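You operate a simulated robot arm through the tools that you are given. There is no shell and no other tool. Be economical: measure what you need, move in short steps, check, and stop when the job is done.

The job below is to be done with a simulated robot arm. You get a single attempt, and the scene is never put back.

JOB
Wipe the mud off the scooter on the lift and tag it as the workshop card says.
Fine: blue rag damped in the white tub and put back; tub lid left on the workbench; tag on the armrest peg. What is to be rubbed or washed off counts as gone when no trace of it is left.

Only the result counts: the job must be done as asked and must still hold three seconds after the hand-in. Knocking over, shifting, dropping, spilling or breaking anything else fails it. A push-on lid holds only when it is set on centred and level and pressed home; a screw cap is set on level and turned clockwise until tight.

ROBOT AND FRAMES
A 7-joint arm with a two-finger parallel gripper on a trunk, on a base that drives. Base frame: it is fixed to the floor where the robot stands at the start and does not move with it; the origin is under the middle of the robot, x ahead of it, y to its left, z up; the surface under the hand at the start is at about z = 0.88. Readings come in m, degrees, newtons and seconds.
With the tool pointing down near the work surface it reaches from about 0.22 to 0.74 m from the robot's upright axis, wherever it stands. Its first joint turns from -166.0 to 166.0 degrees. Places, roughly: blue rag (7x10x3 cm) [0.4, -0.1, 0.9]; cream scooter [-1.3, 0.3, 0.8]; peg on the armrest [-1, 0.9, 1.2]. Payload 1.57 kg.
The tool frame sits at the grasp point between the pads (the TCP): z along the fingers, y along the line on which they close. The tips reach 0.03 m beyond it. Largest opening 0.11 m; finger width 0.024, thickness 0.012; the body of the gripper, 0.048 by 0.112 m, starts 0.078 m behind the TCP.
Orientation is that of the tool frame in the base frame, as a unit quaternion [x, y, z, w]. With the fingers straight down and closing along the base's y, the tool's x points along the base's -x, its y along +y and its z along -z.

CONTROLS
- The arm moves only by the tool servo_tool. Its argument "increments" is a list of rows, each an object (a shift or turn left out is 0, a gripper value left out holds the last) with "claw": the opening, from 0 (shut) to 1 (fully open); "linear": the shift along the base's x, y, z in m, a list of three; "turn": the turn, a rotation vector about the base's x, y, z in degrees, a list of three. In form: [{"claw": claw, "linear": [tx, ty, tz], "turn": [ax, ay, az]}, ...]. A call has 1 to 12 rows; each row is the pose to reach, as a shift and turn from the pose commanded when the call began. Rows are played at 5 a second. More than 0.05 m and 8.6 degrees between two rows, or a gripper value outside its range, and nothing of the call is played. A pose out of reach is approached as far as the arm can. The call stops where the force on the tool passes 90 N (or 10 N more than at its start, if that is more) or the arm is blocked; 0.2 s more then pass. The fingers move at their own pace (about 0.045 m/s each) and stop on an object; they squeeze with about 21 N. The grip force told is the motor's: it shows also when the fingers shut on nothing. Time passes only in rows, and 0.2 s behind the last, so rows that repeat a pose let the fingers close. The reply holds the time, the measured pose of the TCP, the force on the tool along the base axes, the opening and the grip force, in the units named above and with some noise, with the torque about the TCP (base axes, N m) and any sound that the robot's microphone picked up.
- Cameras (640 x 400 px; columns grow to the right, rows downward): "scene" is now at [0.024, 0.1483, 1.6088]; the picture's right is [-0.01, -1.00, 0.00], its down [-0.62, 0.01, -0.79] and it looks along [0.79, -0.01, -0.62] (base axes); focal length 261 px, centre (320, 200). "wrist" rides on the gripper at [0.07, 0.016, -0.141] in the tool frame; the picture's right is [-0.23, 0.97, 0.00], its down [-0.86, -0.20, -0.48] and it looks along [-0.47, -0.11, 0.88] (tool axes); focal length 222 px, centre (320, 200). There is no depth. A picture from a camera that has moved, and an enlarged one, comes with that camera's place and axes in the base frame and with its lens. The place of the scene camera against the robot may be out by one fixed shift of up to 0.012 m in any direction.
- camera(camera): a new picture of that camera. The clock stands still meanwhile.
- slide_trunk(by): slides the trunk up (or, below 0, down) by that many m; the arm and the scene camera ride with it, the base frame stays. It gives what a move gives, with no picture.
- steer(legs): drives the robot by 1 to 6 legs, each [ahead, turn to the left] in m and degrees, along the robot's own axes; the way and the turn of a leg run together, so that a leg with both is an arc; at most 1.5 m and 180 degrees a leg. The arm and the cameras ride along, it lands a little off, and it stops where it bumps. It gives what a move gives.
- head_to(pan, tilt): turns the head with the scene camera to pan (to the left, within 155 degrees either way) and tilt (down, from -29 to 69), counted from straight ahead of the robot. It gives what a move gives.
- close_up(camera, box): a new picture of the part [left, top, right, bottom] of that camera's present view, enlarged. The clock stands still meanwhile.
- sign_off(): hands the job in; it is judged then, once.

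Go step by step. Nothing tells you exact positions but the pictures and the camera data: compare them with the known pose of the tool, close in by small moves and look again before you grip or let go. The budget is 120 turns and 78 pictures, counting those below and the enlarged ones. Unless the task says otherwise, let go and move clear before handing in.

The tools are called by a JSON object that holds its "name" and its "arguments". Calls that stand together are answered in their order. servo_tool: Moves the arm, as the interface text tells. Its arguments: {"type":"object","properties":{"increments":{"type":"array","items":{"type":"object","properties":{"claw":{"type":"number"},"linear":{"type":"array","items":{"type":"number"}},"turn":{"type":"array","items":{"type":"number"}}}}}},"required":["increments"]} The other tools are called the same way: slide_trunk (by) slides the trunk up or down; steer (legs) drives the base; head_to (pan, tilt) turns the head that bears the scene camera; camera (camera) takes a picture; close_up (camera, box) takes an enlarged picture of a part of a camera's view; sign_off () hands the job in.

At the start:

```text
clock: 0.0
eef_pos: [0.4347, -0.0297, 0.9999]
tcp_rot: [-0.001, 1.0, 0.0, -0.001]
force: [-0.1, 0.2, -0.1]
ft_torque: [0.02, 0.0, -0.05]
grip_width: 0.1097
grip_force: 0.1
trunk travel left (down, up): [-0.525, 0.065]
robot x, y, heading: [0.0001, -0.0013, -0.2]
head pan, tilt: [-0.8, 38.0]
```

scene: 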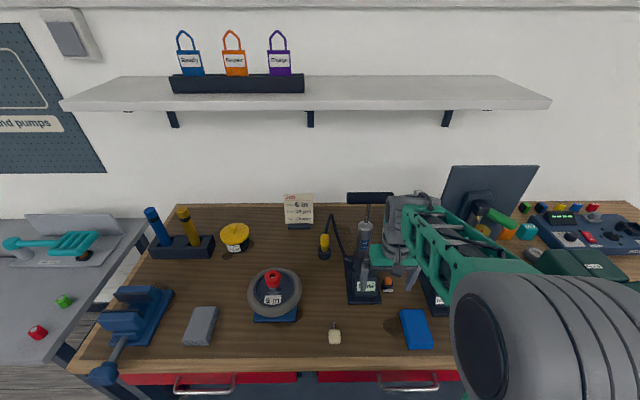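
wrist: 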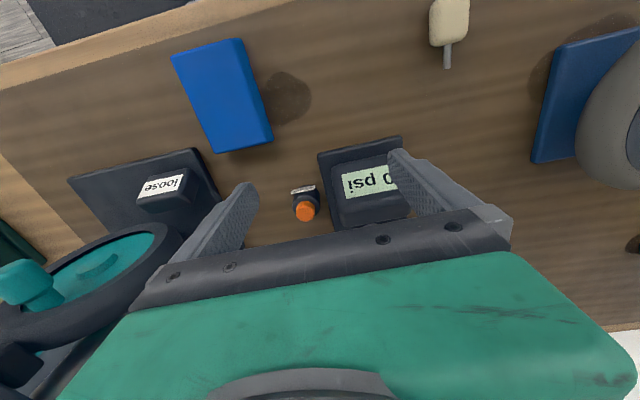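

I see a workbench with a blue rag on the right, a card in the middle, and three tags on the shelf. I'll enlarge the card and the tags first.

{"name": "close_up", "arguments": {"camera": "scene", "box": [270, 180, 330, 235]}}

{"name": "close_up", "arguments": {"camera": "scene", "box": [160, 20, 320, 120]}}

{"name": "head_to", "arguments": {"pan": -40, "tilt": 35}}

```text
7.27 times, centred on (300, 208) of scene
camera zoom: at [0.024, 0.1483, 1.6088], right [-0.01, -1.0, 0.0], down [-0.62, 0.01, -0.79], along [0.79, -0.01, -0.62], focal length 1896 px, centre (466, 146)
```

zoom: 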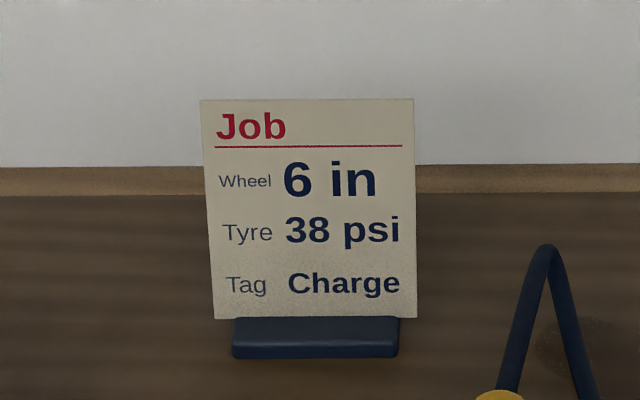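

```text
4.00 times, centred on (240, 70) of scene
camera zoom: at [0.024, 0.1483, 1.6088], right [-0.01, -1.0, 0.0], down [-0.62, 0.01, -0.79], along [0.79, -0.01, -0.62], focal length 1043 px, centre (640, 720)
```

zoom: 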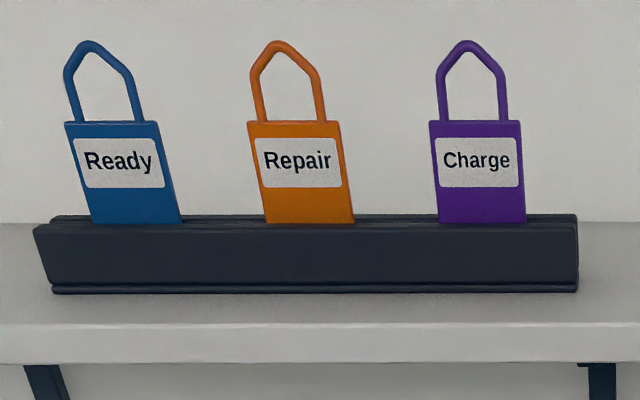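

```text
clock: 1.1
eef_pos: [0.4342, -0.0295, 0.9998]
tcp_rot: [0.0, 1.0, 0.001, 0.0]
force: [-0.9, -0.7, 0.3]
ft_torque: [0.01, -0.06, 0.03]
grip_width: 0.1103
grip_force: 0.1
trunk travel left (down, up): [-0.525, 0.065]
robot x, y, heading: [0.0029, -0.0, -0.1]
head pan, tilt: [-40.0, 35.0]
```

The card says Charge, so the purple tag. Next I look for the white tub.

{"name": "camera", "arguments": {"camera": "scene"}}

{"name": "head_to", "arguments": {"pan": 150, "tilt": 30}}

{"name": "camera", "arguments": {"camera": "scene"}}

```text
73 pictures are left
camera scene: at [0.0052, 0.0929, 1.6134], right [-0.64, -0.77, 0.0], down [-0.44, 0.37, -0.82], along [0.63, -0.53, -0.57], focal length 261 px, centre (320, 200)
```

scene: 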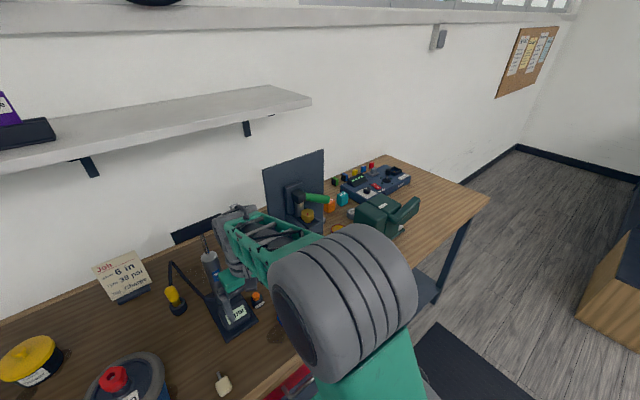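

```text
clock: 3.9
eef_pos: [0.435, -0.0289, 0.9991]
tcp_rot: [0.0, 1.0, 0.0, -0.001]
force: [-0.6, -0.1, -0.5]
ft_torque: [0.0, 0.0, -0.02]
grip_width: 0.1099
grip_force: 0.0
trunk travel left (down, up): [-0.525, 0.065]
robot x, y, heading: [0.0011, -0.0016, 0.2]
head pan, tilt: [150.0, 30.0]
```

```text
72 pictures are left
camera scene: at [-0.1406, 0.1947, 1.6212], right [0.5, 0.87, 0.0], down [0.43, -0.25, -0.87], along [-0.75, 0.43, -0.5], focal length 261 px, centre (320, 200)
```

scene: 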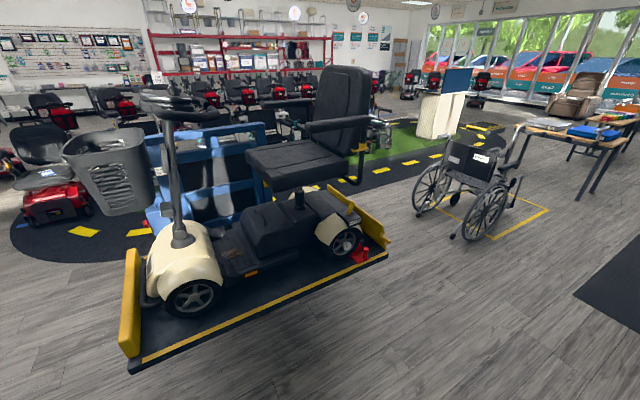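

The scooter on the lift is behind me. I zoom for mud and peg, and look left and right for the tub.

{"name": "close_up", "arguments": {"camera": "scene", "box": [100, 170, 400, 360]}}

{"name": "close_up", "arguments": {"camera": "scene", "box": [230, 60, 390, 190]}}

{"name": "head_to", "arguments": {"pan": 75, "tilt": 40}}

{"name": "camera", "arguments": {"camera": "scene"}}

{"name": "head_to", "arguments": {"pan": -110, "tilt": 40}}

{"name": "camera", "arguments": {"camera": "scene"}}

```text
2.11 times, centred on (250, 265) of scene
camera zoom: at [-0.1406, 0.1947, 1.6212], right [0.5, 0.87, 0.0], down [0.43, -0.25, -0.87], along [-0.75, 0.43, -0.5], focal length 549 px, centre (467, 63)
```

zoom: 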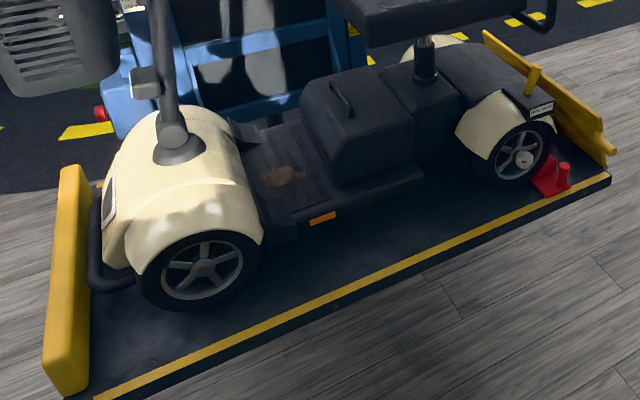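

```text
3.08 times, centred on (310, 125) of scene
camera zoom: at [-0.1406, 0.1947, 1.6212], right [0.5, 0.87, 0.0], down [0.43, -0.25, -0.87], along [-0.75, 0.43, -0.5], focal length 802 px, centre (351, 431)
```

zoom: 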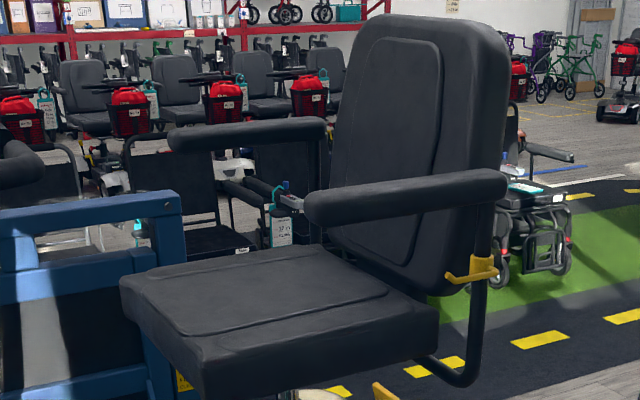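

```text
clock: 5.3
eef_pos: [0.4355, -0.029, 0.9997]
tcp_rot: [0.001, 1.0, -0.001, 0.0]
force: [0.9, 0.3, -0.2]
ft_torque: [-0.02, 0.02, -0.01]
grip_width: 0.1101
grip_force: 0.1
trunk travel left (down, up): [-0.525, 0.065]
robot x, y, heading: [0.0009, 0.0008, 0.1]
head pan, tilt: [75.0, 40.0]
```

```text
69 pictures are left
camera scene: at [-0.0404, 0.2316, 1.6059], right [0.97, -0.26, 0.0], down [-0.17, -0.62, -0.77], along [0.2, 0.74, -0.64], focal length 261 px, centre (320, 200)
```

scene: 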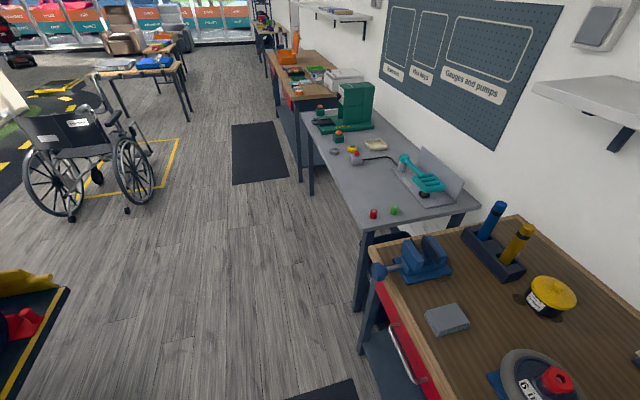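

```text
clock: 8.1
eef_pos: [0.4342, -0.0288, 1.0001]
tcp_rot: [0.0, 1.0, 0.0, 0.001]
force: [-0.5, 0.1, -0.2]
ft_torque: [-0.03, 0.0, -0.04]
grip_width: 0.11
grip_force: 0.1
trunk travel left (down, up): [-0.525, 0.065]
robot x, y, heading: [-0.0015, 0.0012, -0.0]
head pan, tilt: [-110.0, 40.0]
```

```text
68 pictures are left
camera scene: at [-0.0913, 0.0695, 1.6058], right [-0.94, 0.34, 0.0], down [0.22, 0.6, -0.77], along [-0.26, -0.72, -0.64], focal length 261 px, centre (320, 200)
```

scene: 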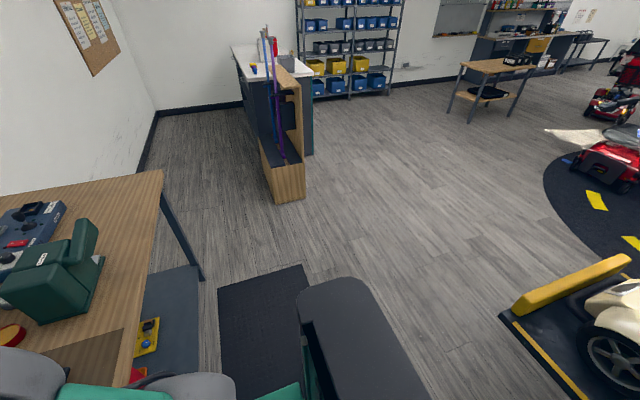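

The mud looks like a brown patch on the footboard. Now I look at the bench items for the tub.

{"name": "head_to", "arguments": {"pan": 20, "tilt": 45}}

{"name": "camera", "arguments": {"camera": "scene"}}

{"name": "close_up", "arguments": {"camera": "scene", "box": [180, 60, 500, 260]}}

```text
clock: 10.2
eef_pos: [0.4352, -0.0288, 1.0]
tcp_rot: [-0.001, 1.0, -0.001, 0.001]
force: [0.9, 0.4, -0.3]
ft_torque: [0.0, -0.02, 0.01]
grip_width: 0.11
grip_force: 0.0
trunk travel left (down, up): [-0.525, 0.065]
robot x, y, heading: [0.0002, 0.0013, -0.3]
head pan, tilt: [20.0, 45.0]
```

```text
67 pictures are left
camera scene: at [0.0141, 0.1772, 1.5986], right [0.34, -0.94, 0.0], down [-0.66, -0.24, -0.71], along [0.66, 0.24, -0.71], focal length 261 px, centre (320, 200)
```

scene: 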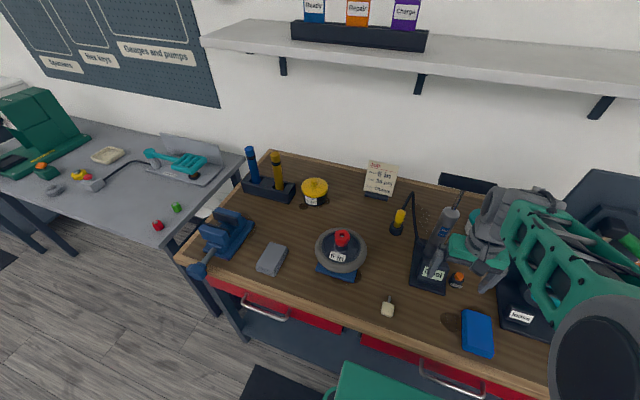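

```text
2.00 times, centred on (340, 160) of scene
camera zoom: at [0.0141, 0.1772, 1.5986], right [0.34, -0.94, 0.0], down [-0.66, -0.24, -0.71], along [0.66, 0.24, -0.71], focal length 522 px, centre (280, 280)
```

zoom: 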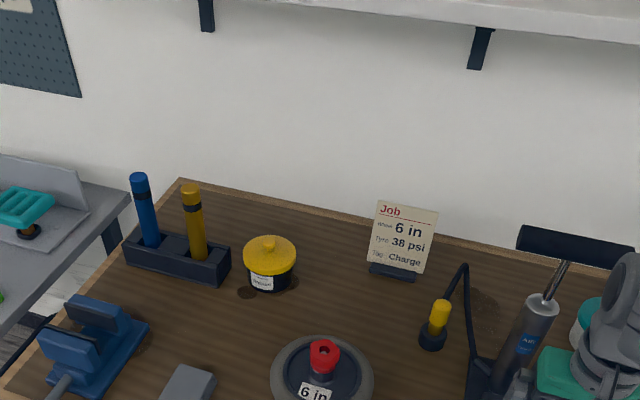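

A white tub with a teal lid seems to be behind the arm. I raise the arm and move it to the right to see it.

{"name": "servo_tool", "arguments": {"increments": [{"linear": [0, 0, 0.05]}, {"linear": [-0.01, 0, 0.1]}, {"linear": [-0.03, -0.02, 0.14]}, {"linear": [-0.06, -0.05, 0.15]}, {"linear": [-0.09, -0.09, 0.15]}, {"linear": [-0.12, -0.13, 0.15]}, {"linear": [-0.14, -0.17, 0.15]}, {"linear": [-0.16, -0.21, 0.15]}, {"linear": [-0.18, -0.25, 0.15]}, {"linear": [-0.19, -0.29, 0.15]}, {"linear": [-0.2, -0.33, 0.15]}]}}

{"name": "head_to", "arguments": {"pan": -5, "tilt": 48}}

{"name": "camera", "arguments": {"camera": "scene"}}

{"name": "close_up", "arguments": {"camera": "scene", "box": [300, 80, 520, 220]}}

```text
refused: row 2 steps farther than a row can; nothing moved
```

```text
clock: 11.1
eef_pos: [0.435, -0.0288, 0.9992]
tcp_rot: [0.0, 1.0, 0.0, 0.0]
force: [0.2, -0.9, -0.6]
ft_torque: [0.01, -0.01, 0.0]
grip_width: 0.11
grip_force: 0.2
trunk travel left (down, up): [-0.525, 0.065]
robot x, y, heading: [-0.0019, -0.0029, -0.1]
head pan, tilt: [-5.0, 48.0]
```

```text
65 pictures are left
camera scene: at [0.0162, 0.1426, 1.5944], right [-0.09, -1.0, 0.0], down [-0.74, 0.06, -0.67], along [0.67, -0.06, -0.74], focal length 261 px, centre (320, 200)
```

scene: 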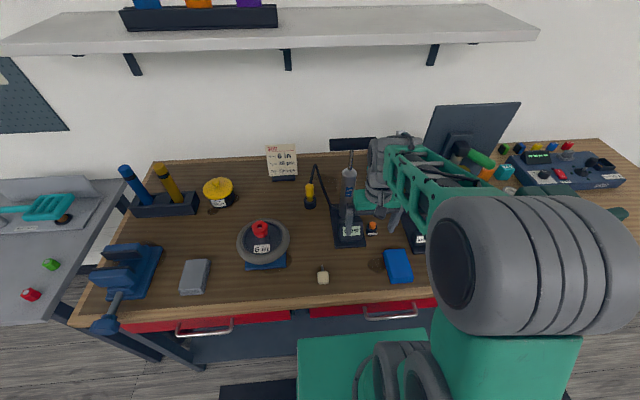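

```text
2.86 times, centred on (410, 150) of scene
camera zoom: at [0.0162, 0.1426, 1.5944], right [-0.09, -1.0, 0.0], down [-0.74, 0.06, -0.67], along [0.67, -0.06, -0.74], focal length 745 px, centre (63, 343)
```

zoom: 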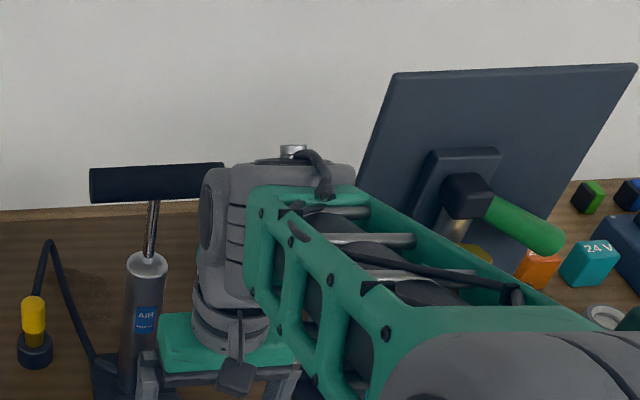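

I redo the move with smaller steps.

{"name": "servo_tool", "arguments": {"increments": [{"linear": [0, 0, 0.045]}, {"linear": [-0.01, 0, 0.09]}, {"linear": [-0.03, -0.02, 0.13]}, {"linear": [-0.06, -0.05, 0.15]}, {"linear": [-0.09, -0.08, 0.15]}, {"linear": [-0.12, -0.115, 0.15]}, {"linear": [-0.14, -0.155, 0.15]}, {"linear": [-0.155, -0.2, 0.15]}, {"linear": [-0.17, -0.245, 0.15]}, {"linear": [-0.18, -0.29, 0.15]}, {"linear": [-0.185, -0.33, 0.15]}]}}

{"name": "camera", "arguments": {"camera": "scene"}}

{"name": "camera", "arguments": {"camera": "wrist"}}

```text
clock: 13.5
eef_pos: [0.2468, -0.3611, 1.1486]
tcp_rot: [0.0, 1.0, 0.0, 0.0]
force: [-0.3, 0.3, -0.5]
ft_torque: [0.01, 0.01, -0.03]
grip_width: 0.1099
grip_force: 0.2
trunk travel left (down, up): [-0.525, 0.065]
robot x, y, heading: [0.0044, -0.0003, -0.2]
head pan, tilt: [-5.0, 48.0]
```

```text
63 pictures are left
camera scene: at [0.0163, 0.1417, 1.5945], right [-0.09, -1.0, 0.0], down [-0.74, 0.07, -0.67], along [0.67, -0.06, -0.74], focal length 261 px, centre (320, 200)
```

scene: 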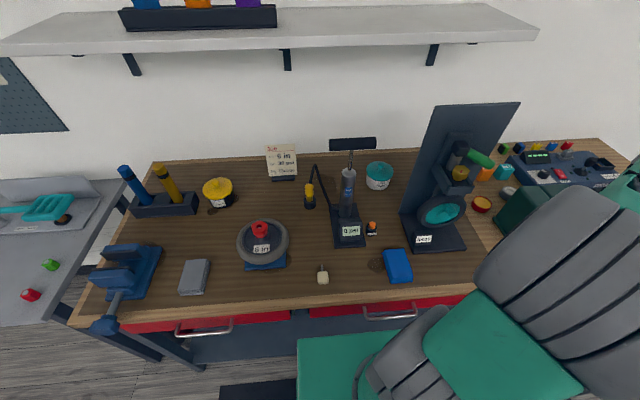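

```text
62 pictures are left
camera wrist: at [0.1773, -0.3434, 1.2907], right [0.23, 0.97, 0.0], down [0.86, -0.2, 0.48], along [0.47, -0.11, -0.88], focal length 222 px, centre (320, 200)
```

wrist: 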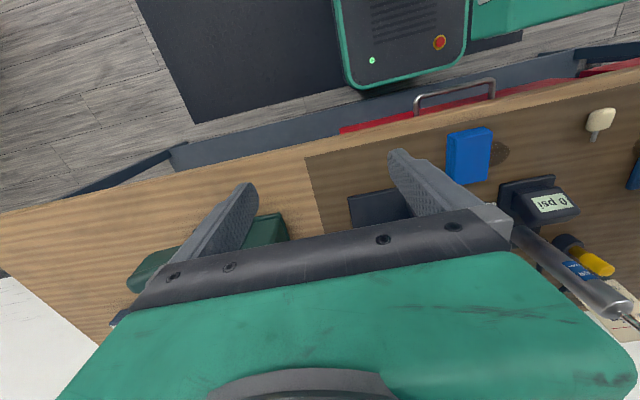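

{"name": "close_up", "arguments": {"camera": "scene", "box": [320, 130, 480, 230]}}

{"name": "close_up", "arguments": {"camera": "scene", "box": [340, 200, 460, 300]}}

```text
4.00 times, centred on (400, 180) of scene
camera zoom: at [0.0163, 0.1417, 1.5945], right [-0.09, -1.0, 0.0], down [-0.74, 0.07, -0.67], along [0.67, -0.06, -0.74], focal length 1043 px, centre (0, 280)
```

zoom: 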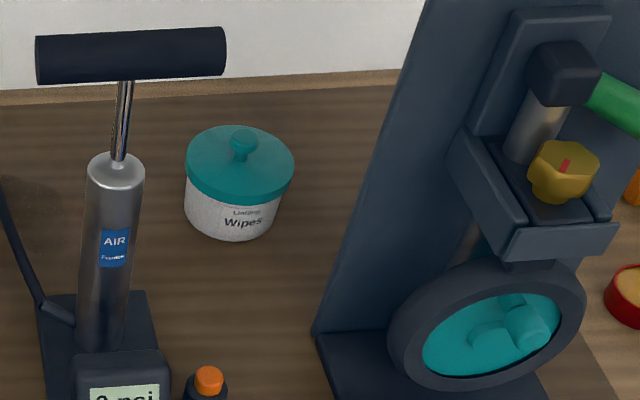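

```text
4.00 times, centred on (400, 250) of scene
camera zoom: at [0.0163, 0.1417, 1.5945], right [-0.09, -1.0, 0.0], down [-0.74, 0.07, -0.67], along [0.67, -0.06, -0.74], focal length 1043 px, centre (0, 0)
```

zoom: 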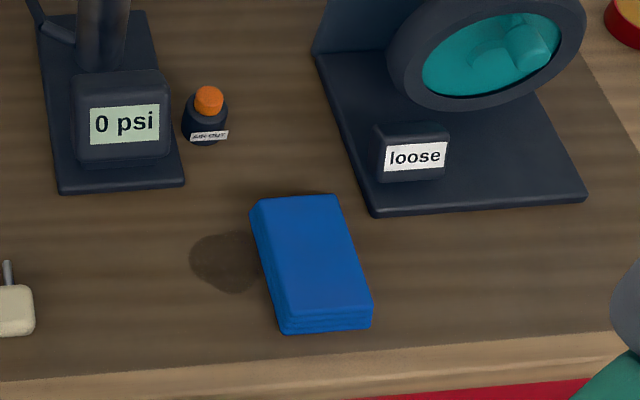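

I see the white "Wipes" tub with teal knobbed lid at about (0.73, -0.15), just beyond reach, and the rag at about (0.36, -0.115). I drive to stand in front of it.

{"name": "steer", "arguments": {"legs": [[-0.2, 40], [-0.2, -40], [0.36, 0]]}}

{"name": "head_to", "arguments": {"pan": 0, "tilt": 45}}

{"name": "camera", "arguments": {"camera": "scene"}}

{"name": "camera", "arguments": {"camera": "wrist"}}

```text
clock: 19.5
eef_pos: [0.2412, -0.4976, 1.1482]
tcp_rot: [0.006, 1.0, 0.0, 0.0]
force: [0.5, -0.5, -0.7]
ft_torque: [0.01, 0.03, 0.01]
grip_width: 0.1098
grip_force: 0.2
trunk travel left (down, up): [-0.525, 0.065]
robot x, y, heading: [0.0003, -0.1322, -0.9]
head pan, tilt: [-5.0, 48.0]
```

```text
clock: 20.2
eef_pos: [0.2406, -0.4983, 1.1503]
tcp_rot: [0.005, 1.0, 0.0, 0.0]
force: [-0.8, -0.3, 1.0]
ft_torque: [0.03, -0.04, 0.01]
grip_width: 0.1099
grip_force: 0.0
trunk travel left (down, up): [-0.525, 0.065]
robot x, y, heading: [-0.0048, -0.1343, -0.9]
head pan, tilt: [0.0, 45.0]
```

```text
59 pictures are left
camera scene: at [0.0194, 0.0142, 1.5986], right [-0.02, -1.0, 0.0], down [-0.71, 0.01, -0.71], along [0.71, -0.01, -0.71], focal length 261 px, centre (320, 200)
```

scene: 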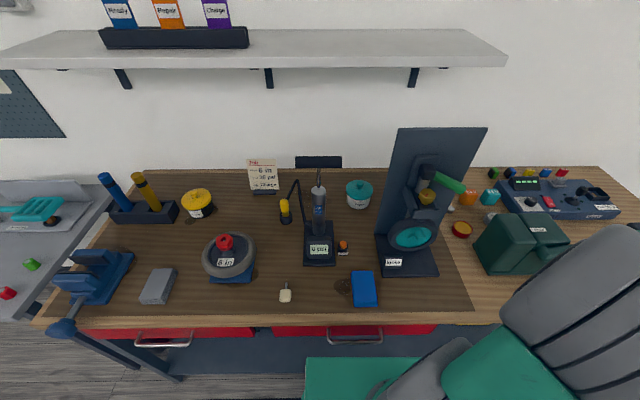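

```text
58 pictures are left
camera wrist: at [0.1713, -0.4789, 1.291], right [0.24, 0.97, 0.0], down [0.85, -0.21, 0.48], along [0.46, -0.11, -0.88], focal length 222 px, centre (320, 200)
```

wrist: 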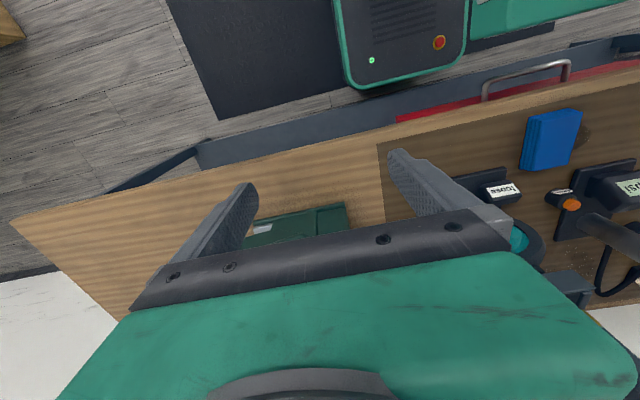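

{"name": "close_up", "arguments": {"camera": "scene", "box": [280, 130, 440, 230]}}

{"name": "close_up", "arguments": {"camera": "scene", "box": [320, 230, 420, 310]}}

```text
4.00 times, centred on (360, 180) of scene
camera zoom: at [0.0194, 0.0142, 1.5986], right [-0.02, -1.0, 0.0], down [-0.71, 0.01, -0.71], along [0.71, -0.01, -0.71], focal length 1043 px, centre (160, 280)
```

zoom: 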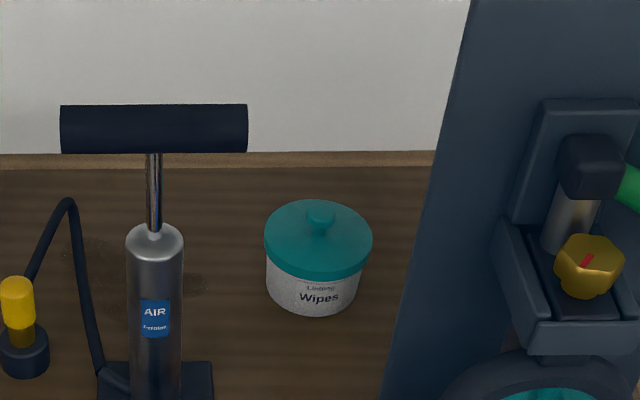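

```text
5.00 times, centred on (370, 270) of scene
camera zoom: at [0.0194, 0.0142, 1.5986], right [-0.02, -1.0, 0.0], down [-0.71, 0.01, -0.71], along [0.71, -0.01, -0.71], focal length 1304 px, centre (70, -150)
```

zoom: 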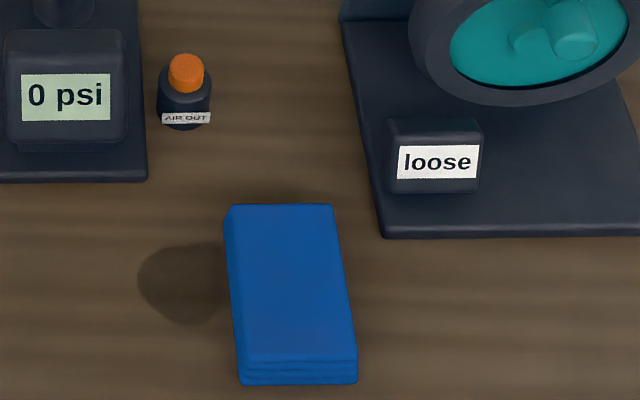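

Tub centre is about (0.734, -0.145), with a gap between the pump handle and the wheel-stand panel; a slightly diagonal approach fits best. I shift the base left to about y = -0.03 and a touch forward.

{"name": "steer", "arguments": {"legs": [[-0.15, -40], [-0.15, 41], [0.3, 0]]}}

```text
clock: 26.1
eef_pos: [0.2634, -0.3925, 1.1485]
tcp_rot: [0.007, 1.0, 0.0, 0.0]
force: [0.2, 0.4, 0.2]
ft_torque: [0.01, 0.0, -0.01]
grip_width: 0.11
grip_force: 0.1
trunk travel left (down, up): [-0.525, 0.065]
robot x, y, heading: [0.024, -0.0307, -0.6]
head pan, tilt: [0.0, 45.0]
```

Base is at (0.024, -0.031). I bring the tool in front of the gap (y = -0.10), high, with a partly closed claw.

{"name": "servo_tool", "arguments": {"increments": [{"claw": 0.5, "linear": [0, 0.045, 0.015]}, {"linear": [0, 0.09, 0.025]}, {"linear": [0, 0.135, 0.025]}, {"linear": [0.01, 0.18, 0.025]}, {"linear": [0.03, 0.22, 0.025]}, {"linear": [0.055, 0.255, 0.025]}, {"linear": [0.09, 0.28, 0.025]}, {"linear": [0.13, 0.2925, 0.025]}, {"linear": [0.175, 0.2925, 0.025]}]}}

{"name": "camera", "arguments": {"camera": "scene"}}

{"name": "camera", "arguments": {"camera": "wrist"}}

```text
clock: 28.1
eef_pos: [0.441, -0.1031, 1.1744]
tcp_rot: [0.007, 1.0, -0.001, 0.0]
force: [1.1, 0.2, 0.3]
ft_torque: [-0.02, -0.01, 0.04]
grip_width: 0.0549
grip_force: 0.1
trunk travel left (down, up): [-0.525, 0.065]
robot x, y, heading: [0.0153, -0.0302, -0.8]
head pan, tilt: [0.0, 45.0]
```

```text
55 pictures are left
camera scene: at [0.0436, 0.1191, 1.5985], right [-0.01, -1.0, 0.0], down [-0.71, 0.01, -0.71], along [0.71, -0.01, -0.71], focal length 261 px, centre (320, 200)
```

scene: 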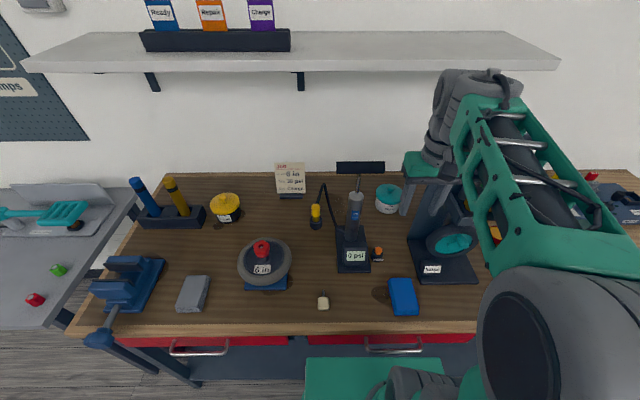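

```text
54 pictures are left
camera wrist: at [0.3727, -0.0833, 1.3168], right [0.24, 0.97, 0.0], down [0.85, -0.21, 0.48], along [0.46, -0.11, -0.88], focal length 222 px, centre (320, 200)
```

wrist: 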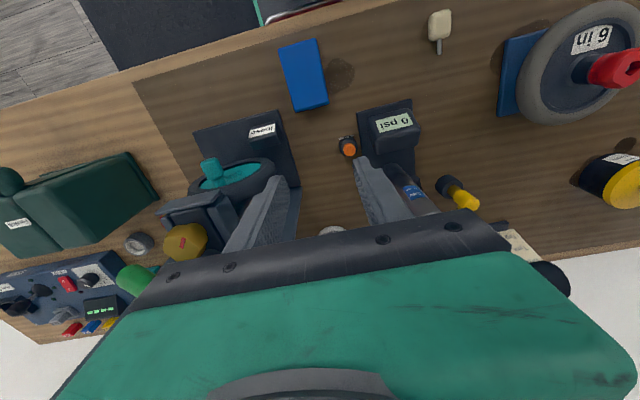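

Clear so far. I go forward over the handle height, then descend diagonally behind the panel.

{"name": "servo_tool", "arguments": {"increments": [{"linear": [0.045, 0, 0]}, {"linear": [0.09, 0, -0.01]}, {"linear": [0.13, 0, -0.015]}, {"linear": [0.16, -0.004, -0.02]}, {"linear": [0.175, -0.01, -0.05]}, {"linear": [0.19, -0.02, -0.09]}, {"linear": [0.2, -0.025, -0.12]}]}}

{"name": "camera", "arguments": {"camera": "scene"}}

{"name": "camera", "arguments": {"camera": "wrist"}}

```text
clock: 29.7
eef_pos: [0.6395, -0.1264, 1.0531]
tcp_rot: [0.007, 1.0, 0.0, 0.0]
force: [-0.1, -0.9, -0.1]
ft_torque: [0.0, 0.03, 0.0]
grip_width: 0.0548
grip_force: 0.1
trunk travel left (down, up): [-0.525, 0.065]
robot x, y, heading: [0.0207, -0.0287, -0.6]
head pan, tilt: [0.0, 45.0]
```

```text
53 pictures are left
camera scene: at [0.0434, 0.119, 1.5986], right [-0.01, -1.0, 0.0], down [-0.71, 0.01, -0.71], along [0.71, -0.01, -0.71], focal length 261 px, centre (320, 200)
```

scene: 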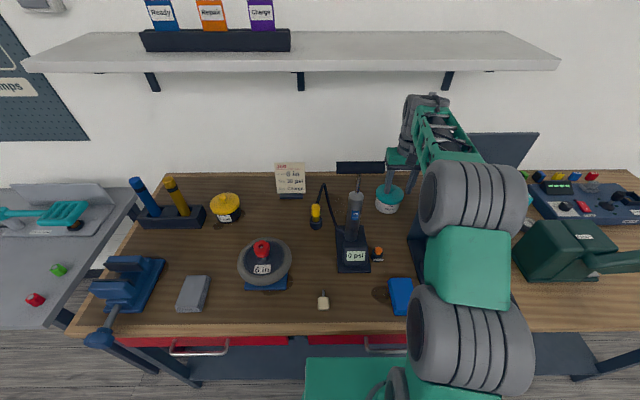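

```text
52 pictures are left
camera wrist: at [0.5693, -0.1076, 1.195], right [0.24, 0.97, 0.0], down [0.85, -0.21, 0.48], along [0.46, -0.11, -0.88], focal length 222 px, centre (320, 200)
```

wrist: 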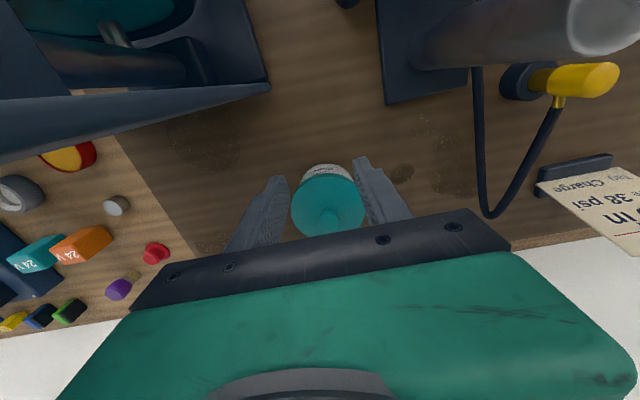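

{"name": "close_up", "arguments": {"camera": "wrist", "box": [240, 140, 420, 250]}}

```text
3.56 times, centred on (330, 195) of wrist
camera zoom: at [0.5693, -0.1076, 1.195], right [0.24, 0.97, 0.0], down [0.85, -0.21, 0.48], along [0.46, -0.11, -0.88], focal length 790 px, centre (284, 218)
```

zoom: 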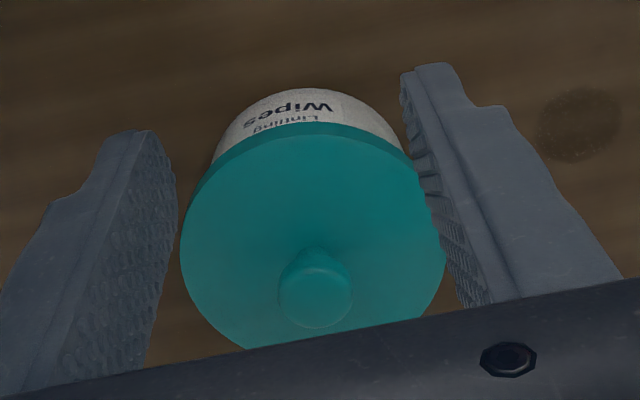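

{"name": "servo_tool", "arguments": {"increments": [{"linear": [0.035, -0.003, 0]}, {"linear": [0.07, -0.006, -0.01]}, {"linear": [0.079, -0.006, -0.04]}]}}

{"name": "close_up", "arguments": {"camera": "wrist", "box": [200, 100, 440, 250]}}

{"name": "close_up", "arguments": {"camera": "scene", "box": [320, 80, 480, 240]}}

```text
clock: 30.5
eef_pos: [0.7177, -0.1339, 1.013]
tcp_rot: [0.006, 1.0, 0.0, 0.0]
force: [0.4, 1.4, 0.1]
ft_torque: [0.0, 0.02, -0.02]
grip_width: 0.055
grip_force: 0.0
trunk travel left (down, up): [-0.525, 0.065]
robot x, y, heading: [0.0194, -0.0268, -0.9]
head pan, tilt: [0.0, 45.0]
```

```text
2.67 times, centred on (320, 175) of wrist
camera zoom: at [0.6479, -0.1142, 1.1551], right [0.24, 0.97, 0.0], down [0.85, -0.21, 0.48], along [0.46, -0.11, -0.88], focal length 592 px, centre (320, 267)
```

zoom: 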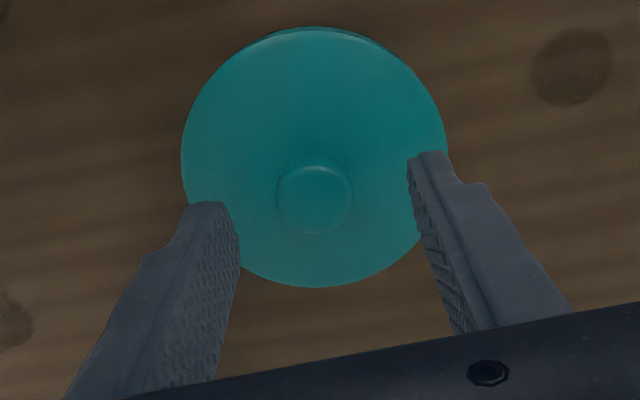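

```text
2.50 times, centred on (400, 160) of scene
camera zoom: at [0.0431, 0.1191, 1.5986], right [-0.01, -1.0, 0.0], down [-0.71, 0.01, -0.71], along [0.71, -0.01, -0.71], focal length 652 px, centre (120, 300)
```

zoom: 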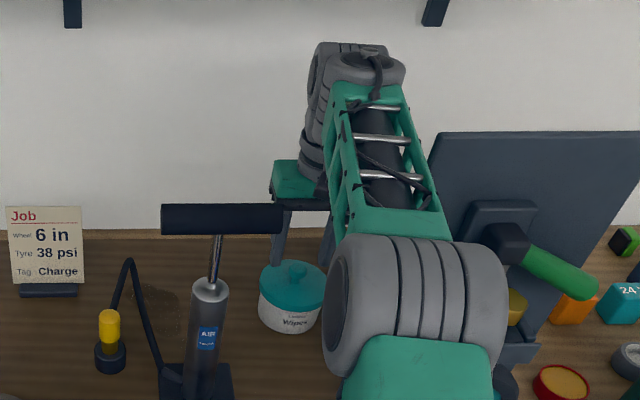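

Centred on the knob at (0.719, -0.133). I descend and close.

{"name": "servo_tool", "arguments": {"increments": [{"linear": [0.001, 0.001, -0.02], "claw": 0.5}, {"linear": [0.001, 0.001, -0.037], "claw": 0.5}, {"linear": [0.001, 0.001, -0.037], "claw": 0}, {"linear": [0.001, 0.001, -0.037], "claw": 0}, {"linear": [0.001, 0.001, -0.037], "claw": 0}, {"linear": [0.001, 0.001, -0.037], "claw": 0}]}}

{"name": "close_up", "arguments": {"camera": "wrist", "box": [200, 60, 440, 250]}}

```text
clock: 31.9
eef_pos: [0.7198, -0.1325, 0.9789]
tcp_rot: [0.008, 1.0, 0.0, 0.002]
force: [2.3, -12.4, 16.4]
ft_torque: [-0.31, -0.06, -0.05]
grip_width: 0.0242
grip_force: 20.4
trunk travel left (down, up): [-0.525, 0.065]
robot x, y, heading: [0.0251, -0.0296, -1.1]
head pan, tilt: [0.0, 45.0]
```

```text
2.11 times, centred on (320, 155) of wrist
camera zoom: at [0.649, -0.1136, 1.1206], right [0.24, 0.97, 0.0], down [0.85, -0.21, 0.48], along [0.47, -0.12, -0.88], focal length 468 px, centre (320, 295)
```

zoom: 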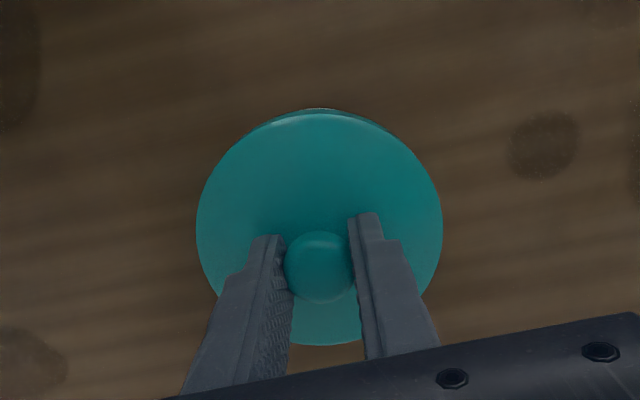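

Knob gripped. I lift straight up.

{"name": "servo_tool", "arguments": {"increments": [{"linear": [0, 0, 0.01]}, {"linear": [0, 0, 0.025]}, {"linear": [0, 0, 0.045]}, {"linear": [0, 0, 0.06]}]}}

{"name": "camera", "arguments": {"camera": "wrist"}}

{"name": "close_up", "arguments": {"camera": "scene", "box": [320, 80, 480, 240]}}

```text
clock: 32.9
eef_pos: [0.7195, -0.1309, 1.0362]
tcp_rot: [0.006, 1.0, 0.0, 0.0]
force: [-0.1, -0.1, 0.2]
ft_torque: [0.02, -0.02, -0.01]
grip_width: 0.0242
grip_force: 21.2
trunk travel left (down, up): [-0.525, 0.065]
robot x, y, heading: [0.0229, -0.031, -0.6]
head pan, tilt: [0.0, 45.0]
heard: snap
```

```text
47 pictures are left
camera wrist: at [0.6504, -0.1118, 1.1782], right [0.24, 0.97, 0.0], down [0.85, -0.21, 0.48], along [0.46, -0.11, -0.88], focal length 222 px, centre (320, 200)
```

wrist: 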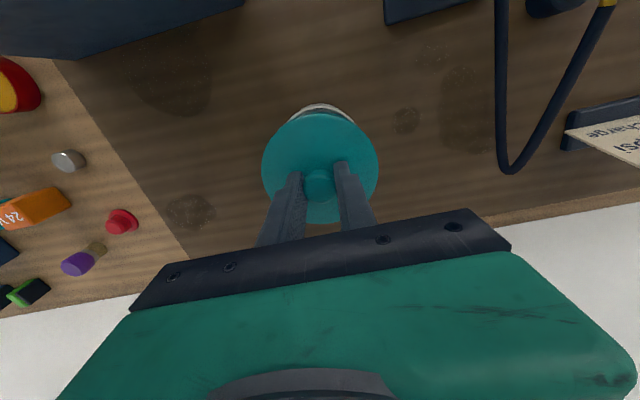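

```text
2.50 times, centred on (400, 160) of scene
camera zoom: at [0.0429, 0.1192, 1.5985], right [-0.01, -1.0, 0.0], down [-0.71, 0.01, -0.71], along [0.71, -0.01, -0.71], focal length 652 px, centre (120, 300)
```

zoom: 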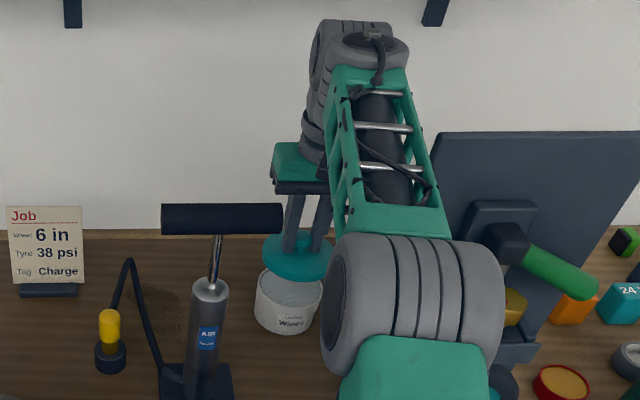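

Lid came off with a snap. I carry it back out along the same path.

{"name": "servo_tool", "arguments": {"increments": [{"linear": [-0.04, 0.003, 0.014]}, {"linear": [-0.08, 0.006, 0.014]}, {"linear": [-0.09, 0.012, 0.045]}, {"linear": [-0.105, 0.022, 0.084]}, {"linear": [-0.12, 0.026, 0.119]}, {"linear": [-0.15, 0.03, 0.13]}, {"linear": [-0.19, 0.03, 0.138]}, {"linear": [-0.235, 0.03, 0.138]}, {"linear": [-0.28, 0.03, 0.138]}, {"linear": [-0.315, 0.055, 0.12]}, {"linear": [-0.34, 0.09, 0.1]}, {"linear": [-0.358, 0.125, 0.075]}]}}

{"name": "servo_tool", "arguments": {"increments": [{"linear": [0, 0.02, -0.03]}, {"linear": [0, 0.02, -0.07]}, {"linear": [0, 0.02, -0.11]}]}}

{"name": "camera", "arguments": {"camera": "wrist"}}

{"name": "camera", "arguments": {"camera": "scene"}}

```text
clock: 35.5
eef_pos: [0.36, -0.0052, 1.113]
tcp_rot: [0.007, 1.0, 0.0, 0.0]
force: [0.0, 0.5, 0.0]
ft_torque: [0.0, -0.02, -0.02]
grip_width: 0.0243
grip_force: 20.9
trunk travel left (down, up): [-0.525, 0.065]
robot x, y, heading: [0.0188, -0.0325, -0.7]
head pan, tilt: [0.0, 45.0]
```

```text
clock: 36.3
eef_pos: [0.3604, 0.0147, 1.0021]
tcp_rot: [0.006, 1.0, -0.001, 0.0]
force: [0.2, 0.0, -0.2]
ft_torque: [0.0, 0.0, 0.03]
grip_width: 0.0241
grip_force: 20.5
trunk travel left (down, up): [-0.525, 0.065]
robot x, y, heading: [0.0247, -0.0305, -0.8]
head pan, tilt: [0.0, 45.0]
```

```text
45 pictures are left
camera wrist: at [0.2913, 0.0342, 1.144], right [0.24, 0.97, 0.0], down [0.85, -0.21, 0.48], along [0.47, -0.11, -0.88], focal length 222 px, centre (320, 200)
```

wrist: 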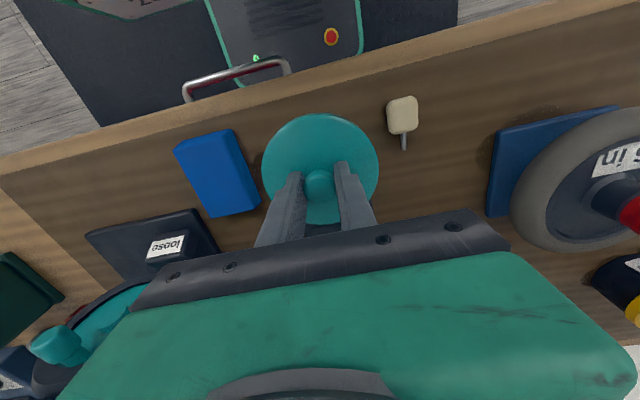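

```text
44 pictures are left
camera scene: at [0.043, 0.1191, 1.5986], right [-0.01, -1.0, 0.0], down [-0.71, 0.01, -0.71], along [0.71, -0.01, -0.71], focal length 261 px, centre (320, 200)
```

scene: 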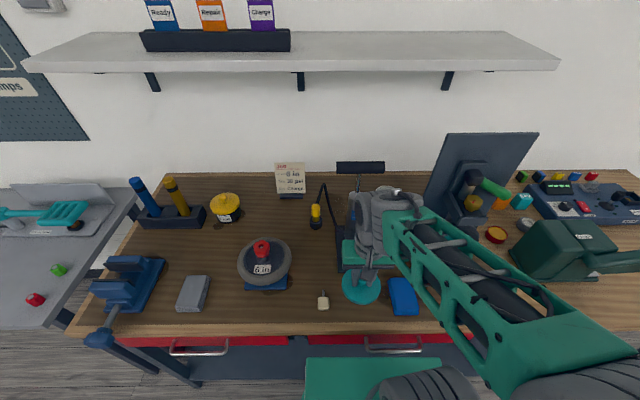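

The spot is clear (rag to the right, cream item to the left). I lower the lid until it touches.

{"name": "servo_tool", "arguments": {"increments": [{"linear": [0, 0.006, -0.03]}, {"linear": [0, 0.006, -0.055]}, {"linear": [0, 0.006, -0.062]}, {"linear": [0, 0.006, -0.068]}]}}

```text
clock: 37.3
eef_pos: [0.362, 0.0212, 0.9339]
tcp_rot: [0.007, 1.0, -0.001, 0.0]
force: [-0.1, -1.0, -0.5]
ft_torque: [0.01, -0.02, -0.04]
grip_width: 0.0238
grip_force: 21.4
trunk travel left (down, up): [-0.525, 0.065]
robot x, y, heading: [0.0261, -0.0311, -0.6]
head pan, tilt: [0.0, 45.0]
```

{"name": "servo_tool", "arguments": {"increments": [{"linear": [0, 0, -0.004]}, {"linear": [0, 0, -0.007]}, {"linear": [0, 0, -0.01]}]}}

```text
clock: 38.1
eef_pos: [0.3619, 0.0209, 0.9238]
tcp_rot: [0.007, 1.0, 0.0, 0.0]
force: [-0.1, 0.1, 0.0]
ft_torque: [-0.01, 0.02, 0.01]
grip_width: 0.0241
grip_force: 21.0
trunk travel left (down, up): [-0.525, 0.065]
robot x, y, heading: [0.0204, -0.0328, -0.8]
head pan, tilt: [0.0, 45.0]
```

{"name": "servo_tool", "arguments": {"increments": [{"linear": [0, 0, -0.003]}, {"linear": [0, 0, -0.006]}]}}

{"name": "close_up", "arguments": {"camera": "scene", "box": [310, 240, 430, 330]}}

```text
clock: 38.7
eef_pos: [0.3604, 0.0202, 0.9189]
tcp_rot: [0.007, 1.0, 0.0, 0.0]
force: [0.0, 0.3, 0.1]
ft_torque: [0.02, 0.0, 0.02]
grip_width: 0.0243
grip_force: 21.0
trunk travel left (down, up): [-0.525, 0.065]
robot x, y, heading: [0.0213, -0.0287, -0.8]
head pan, tilt: [0.0, 45.0]
```

```text
4.44 times, centred on (370, 285) of scene
camera zoom: at [0.0429, 0.1191, 1.5986], right [-0.01, -1.0, 0.0], down [-0.71, 0.01, -0.71], along [0.71, -0.01, -0.71], focal length 1159 px, centre (98, -178)
```

zoom: 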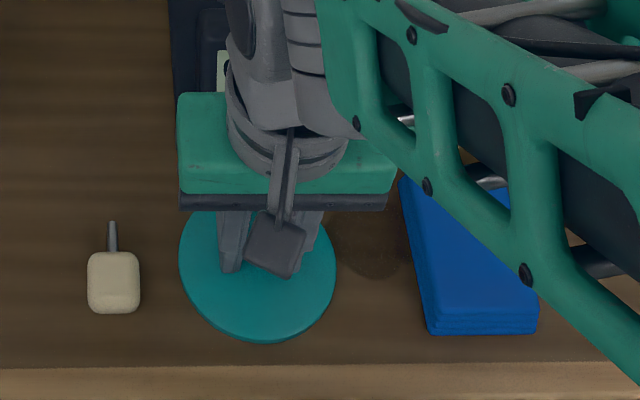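

{"name": "servo_tool", "arguments": {"increments": [{"linear": [0, 0, -0.002]}, {"linear": [0, 0, -0.004]}, {"linear": [0, 0, -0.006]}]}}

```text
clock: 39.5
eef_pos: [0.3605, 0.0199, 0.9158]
tcp_rot: [0.006, 1.0, 0.001, 0.003]
force: [-10.3, 0.2, 46.3]
ft_torque: [-0.03, 0.47, 0.0]
grip_width: 0.024
grip_force: 21.0
trunk travel left (down, up): [-0.525, 0.065]
robot x, y, heading: [0.0212, -0.0316, -0.8]
head pan, tilt: [0.0, 45.0]
```

Lid is on the bench. I release, rise, and move above the rag.

{"name": "servo_tool", "arguments": {"increments": [{"linear": [0, 0, 0.001]}, {"linear": [0, 0, 0.002], "claw": 0.4}, {"linear": [0, 0, 0.002], "claw": 0.4}, {"linear": [0, 0, 0.03], "claw": 0.4}, {"linear": [0, 0, 0.075], "claw": 0.6}, {"linear": [0, -0.04, 0.09], "claw": 0.78}, {"linear": [0.002, -0.08, 0.09], "claw": 0.78}, {"linear": [0.004, -0.115, 0.09], "claw": 0.78}]}}

{"name": "camera", "arguments": {"camera": "wrist"}}

```text
clock: 41.3
eef_pos: [0.3656, -0.0937, 1.0029]
tcp_rot: [0.006, 1.0, 0.0, 0.0]
force: [0.2, 0.6, 0.6]
ft_torque: [0.01, 0.0, 0.0]
grip_width: 0.0857
grip_force: 0.1
trunk travel left (down, up): [-0.525, 0.065]
robot x, y, heading: [0.0187, -0.0299, -0.8]
head pan, tilt: [0.0, 45.0]
```

```text
42 pictures are left
camera wrist: at [0.2957, -0.075, 1.1449], right [0.24, 0.97, 0.0], down [0.85, -0.21, 0.48], along [0.46, -0.11, -0.88], focal length 222 px, centre (320, 200)
```

wrist: 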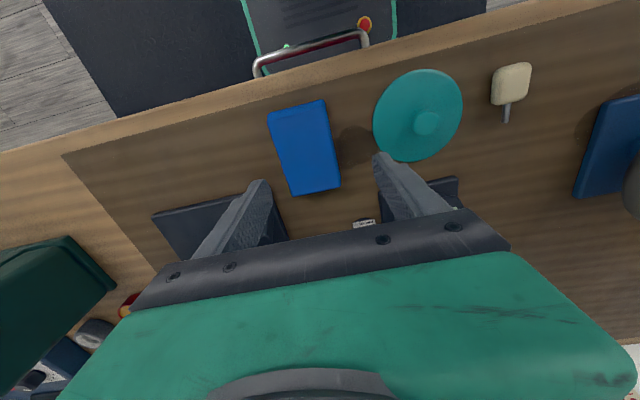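

Rag centre is about (0.36, -0.103), aligned with x. I descend and grip.

{"name": "servo_tool", "arguments": {"increments": [{"linear": [-0.005, -0.009, -0.04]}, {"linear": [-0.005, -0.009, -0.075]}, {"linear": [-0.005, -0.009, -0.085]}, {"linear": [-0.005, -0.009, -0.085], "claw": 0}, {"linear": [-0.005, -0.009, -0.085], "claw": 0}, {"linear": [-0.005, -0.009, -0.085], "claw": 0}, {"linear": [-0.005, -0.009, -0.085], "claw": 0}]}}

{"name": "servo_tool", "arguments": {"increments": [{"linear": [0, 0, 0.04]}, {"linear": [0, 0, 0.085]}]}}

{"name": "camera", "arguments": {"camera": "wrist"}}

```text
clock: 42.9
eef_pos: [0.3602, -0.1027, 0.9177]
tcp_rot: [0.007, 1.0, 0.0, 0.0]
force: [-0.1, 1.0, -0.1]
ft_torque: [-0.02, 0.02, 0.01]
grip_width: 0.0642
grip_force: 20.8
trunk travel left (down, up): [-0.525, 0.065]
robot x, y, heading: [0.0208, -0.0313, -0.7]
head pan, tilt: [0.0, 45.0]
```

```text
clock: 43.5
eef_pos: [0.3605, -0.1016, 1.0038]
tcp_rot: [0.007, 1.0, -0.001, -0.001]
force: [-0.3, 0.2, -0.6]
ft_torque: [-0.04, 0.04, 0.0]
grip_width: 0.064
grip_force: 21.3
trunk travel left (down, up): [-0.525, 0.065]
robot x, y, heading: [0.0221, -0.0273, -0.7]
head pan, tilt: [0.0, 45.0]
```

```text
41 pictures are left
camera wrist: at [0.2905, -0.0847, 1.1457], right [0.24, 0.97, 0.0], down [0.85, -0.21, 0.48], along [0.46, -0.11, -0.88], focal length 222 px, centre (320, 200)
```

wrist: 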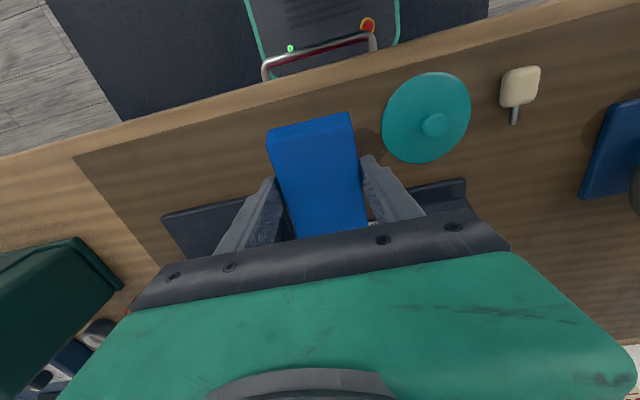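

Rag held. I carry it by the same route to above the tub.

{"name": "servo_tool", "arguments": {"increments": [{"linear": [0, 0, 0.045]}, {"linear": [0.01, 0, 0.09]}, {"linear": [0.02, 0, 0.135]}, {"linear": [0.04, 0, 0.17]}, {"linear": [0.085, 0, 0.17]}, {"linear": [0.13, 0, 0.17]}, {"linear": [0.17, 0, 0.165]}, {"linear": [0.21, 0, 0.155]}, {"linear": [0.24, -0.004, 0.15]}, {"linear": [0.255, -0.01, 0.12]}, {"linear": [0.27, -0.02, 0.08]}, {"linear": [0.285, -0.025, 0.05]}]}}

{"name": "servo_tool", "arguments": {"increments": [{"linear": [0.04, -0.004, -0.01]}, {"linear": [0.073, -0.005, -0.025]}, {"linear": [0.073, -0.005, -0.05]}]}}

{"name": "camera", "arguments": {"camera": "wrist"}}

{"name": "close_up", "arguments": {"camera": "scene", "box": [320, 80, 480, 240]}}

```text
clock: 46.1
eef_pos: [0.6475, -0.1298, 1.0519]
tcp_rot: [0.006, 1.0, -0.001, 0.0]
force: [-0.4, 0.4, 0.0]
ft_torque: [-0.02, -0.01, 0.0]
grip_width: 0.0638
grip_force: 20.8
trunk travel left (down, up): [-0.525, 0.065]
robot x, y, heading: [0.0216, -0.0285, -0.6]
head pan, tilt: [0.0, 45.0]
```

```text
clock: 46.9
eef_pos: [0.7181, -0.1354, 1.0013]
tcp_rot: [0.007, 1.0, 0.0, 0.001]
force: [1.2, 0.0, -1.1]
ft_torque: [-0.01, 0.03, 0.0]
grip_width: 0.064
grip_force: 20.9
trunk travel left (down, up): [-0.525, 0.065]
robot x, y, heading: [0.0207, -0.0321, -0.6]
head pan, tilt: [0.0, 45.0]
```

```text
40 pictures are left
camera wrist: at [0.6484, -0.1167, 1.1433], right [0.24, 0.97, 0.0], down [0.85, -0.21, 0.48], along [0.47, -0.11, -0.88], focal length 222 px, centre (320, 200)
```

wrist: 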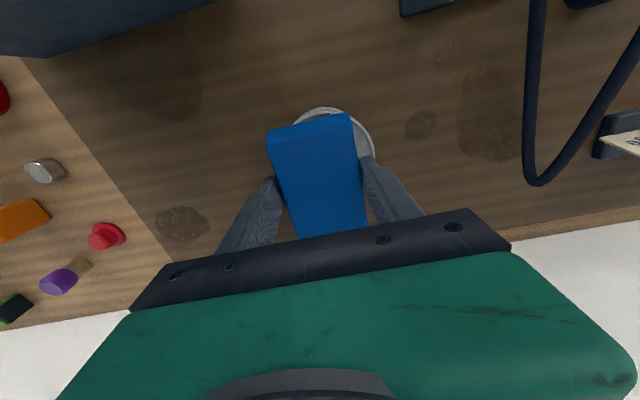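

```text
2.50 times, centred on (400, 160) of scene
camera zoom: at [0.043, 0.1191, 1.5986], right [-0.01, -1.0, 0.0], down [-0.71, 0.01, -0.71], along [0.71, -0.01, -0.71], focal length 652 px, centre (120, 300)
```

zoom: 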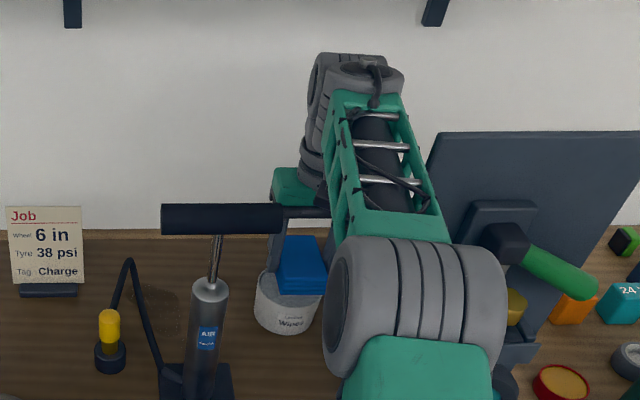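

Rag is over the tub. I lower gently onto the wet contents.

{"name": "servo_tool", "arguments": {"increments": [{"linear": [0.002, 0.002, -0.01]}, {"linear": [0.002, 0.002, -0.02]}, {"linear": [0.002, 0.002, -0.026]}, {"linear": [0.002, 0.002, -0.03]}]}}

```text
clock: 47.9
eef_pos: [0.7199, -0.133, 0.9779]
tcp_rot: [0.008, 1.0, -0.001, 0.005]
force: [-1.4, -1.4, 27.9]
ft_torque: [0.05, 0.32, 0.01]
grip_width: 0.064
grip_force: 20.9
trunk travel left (down, up): [-0.525, 0.065]
robot x, y, heading: [0.023, -0.0286, -0.9]
head pan, tilt: [0.0, 45.0]
```

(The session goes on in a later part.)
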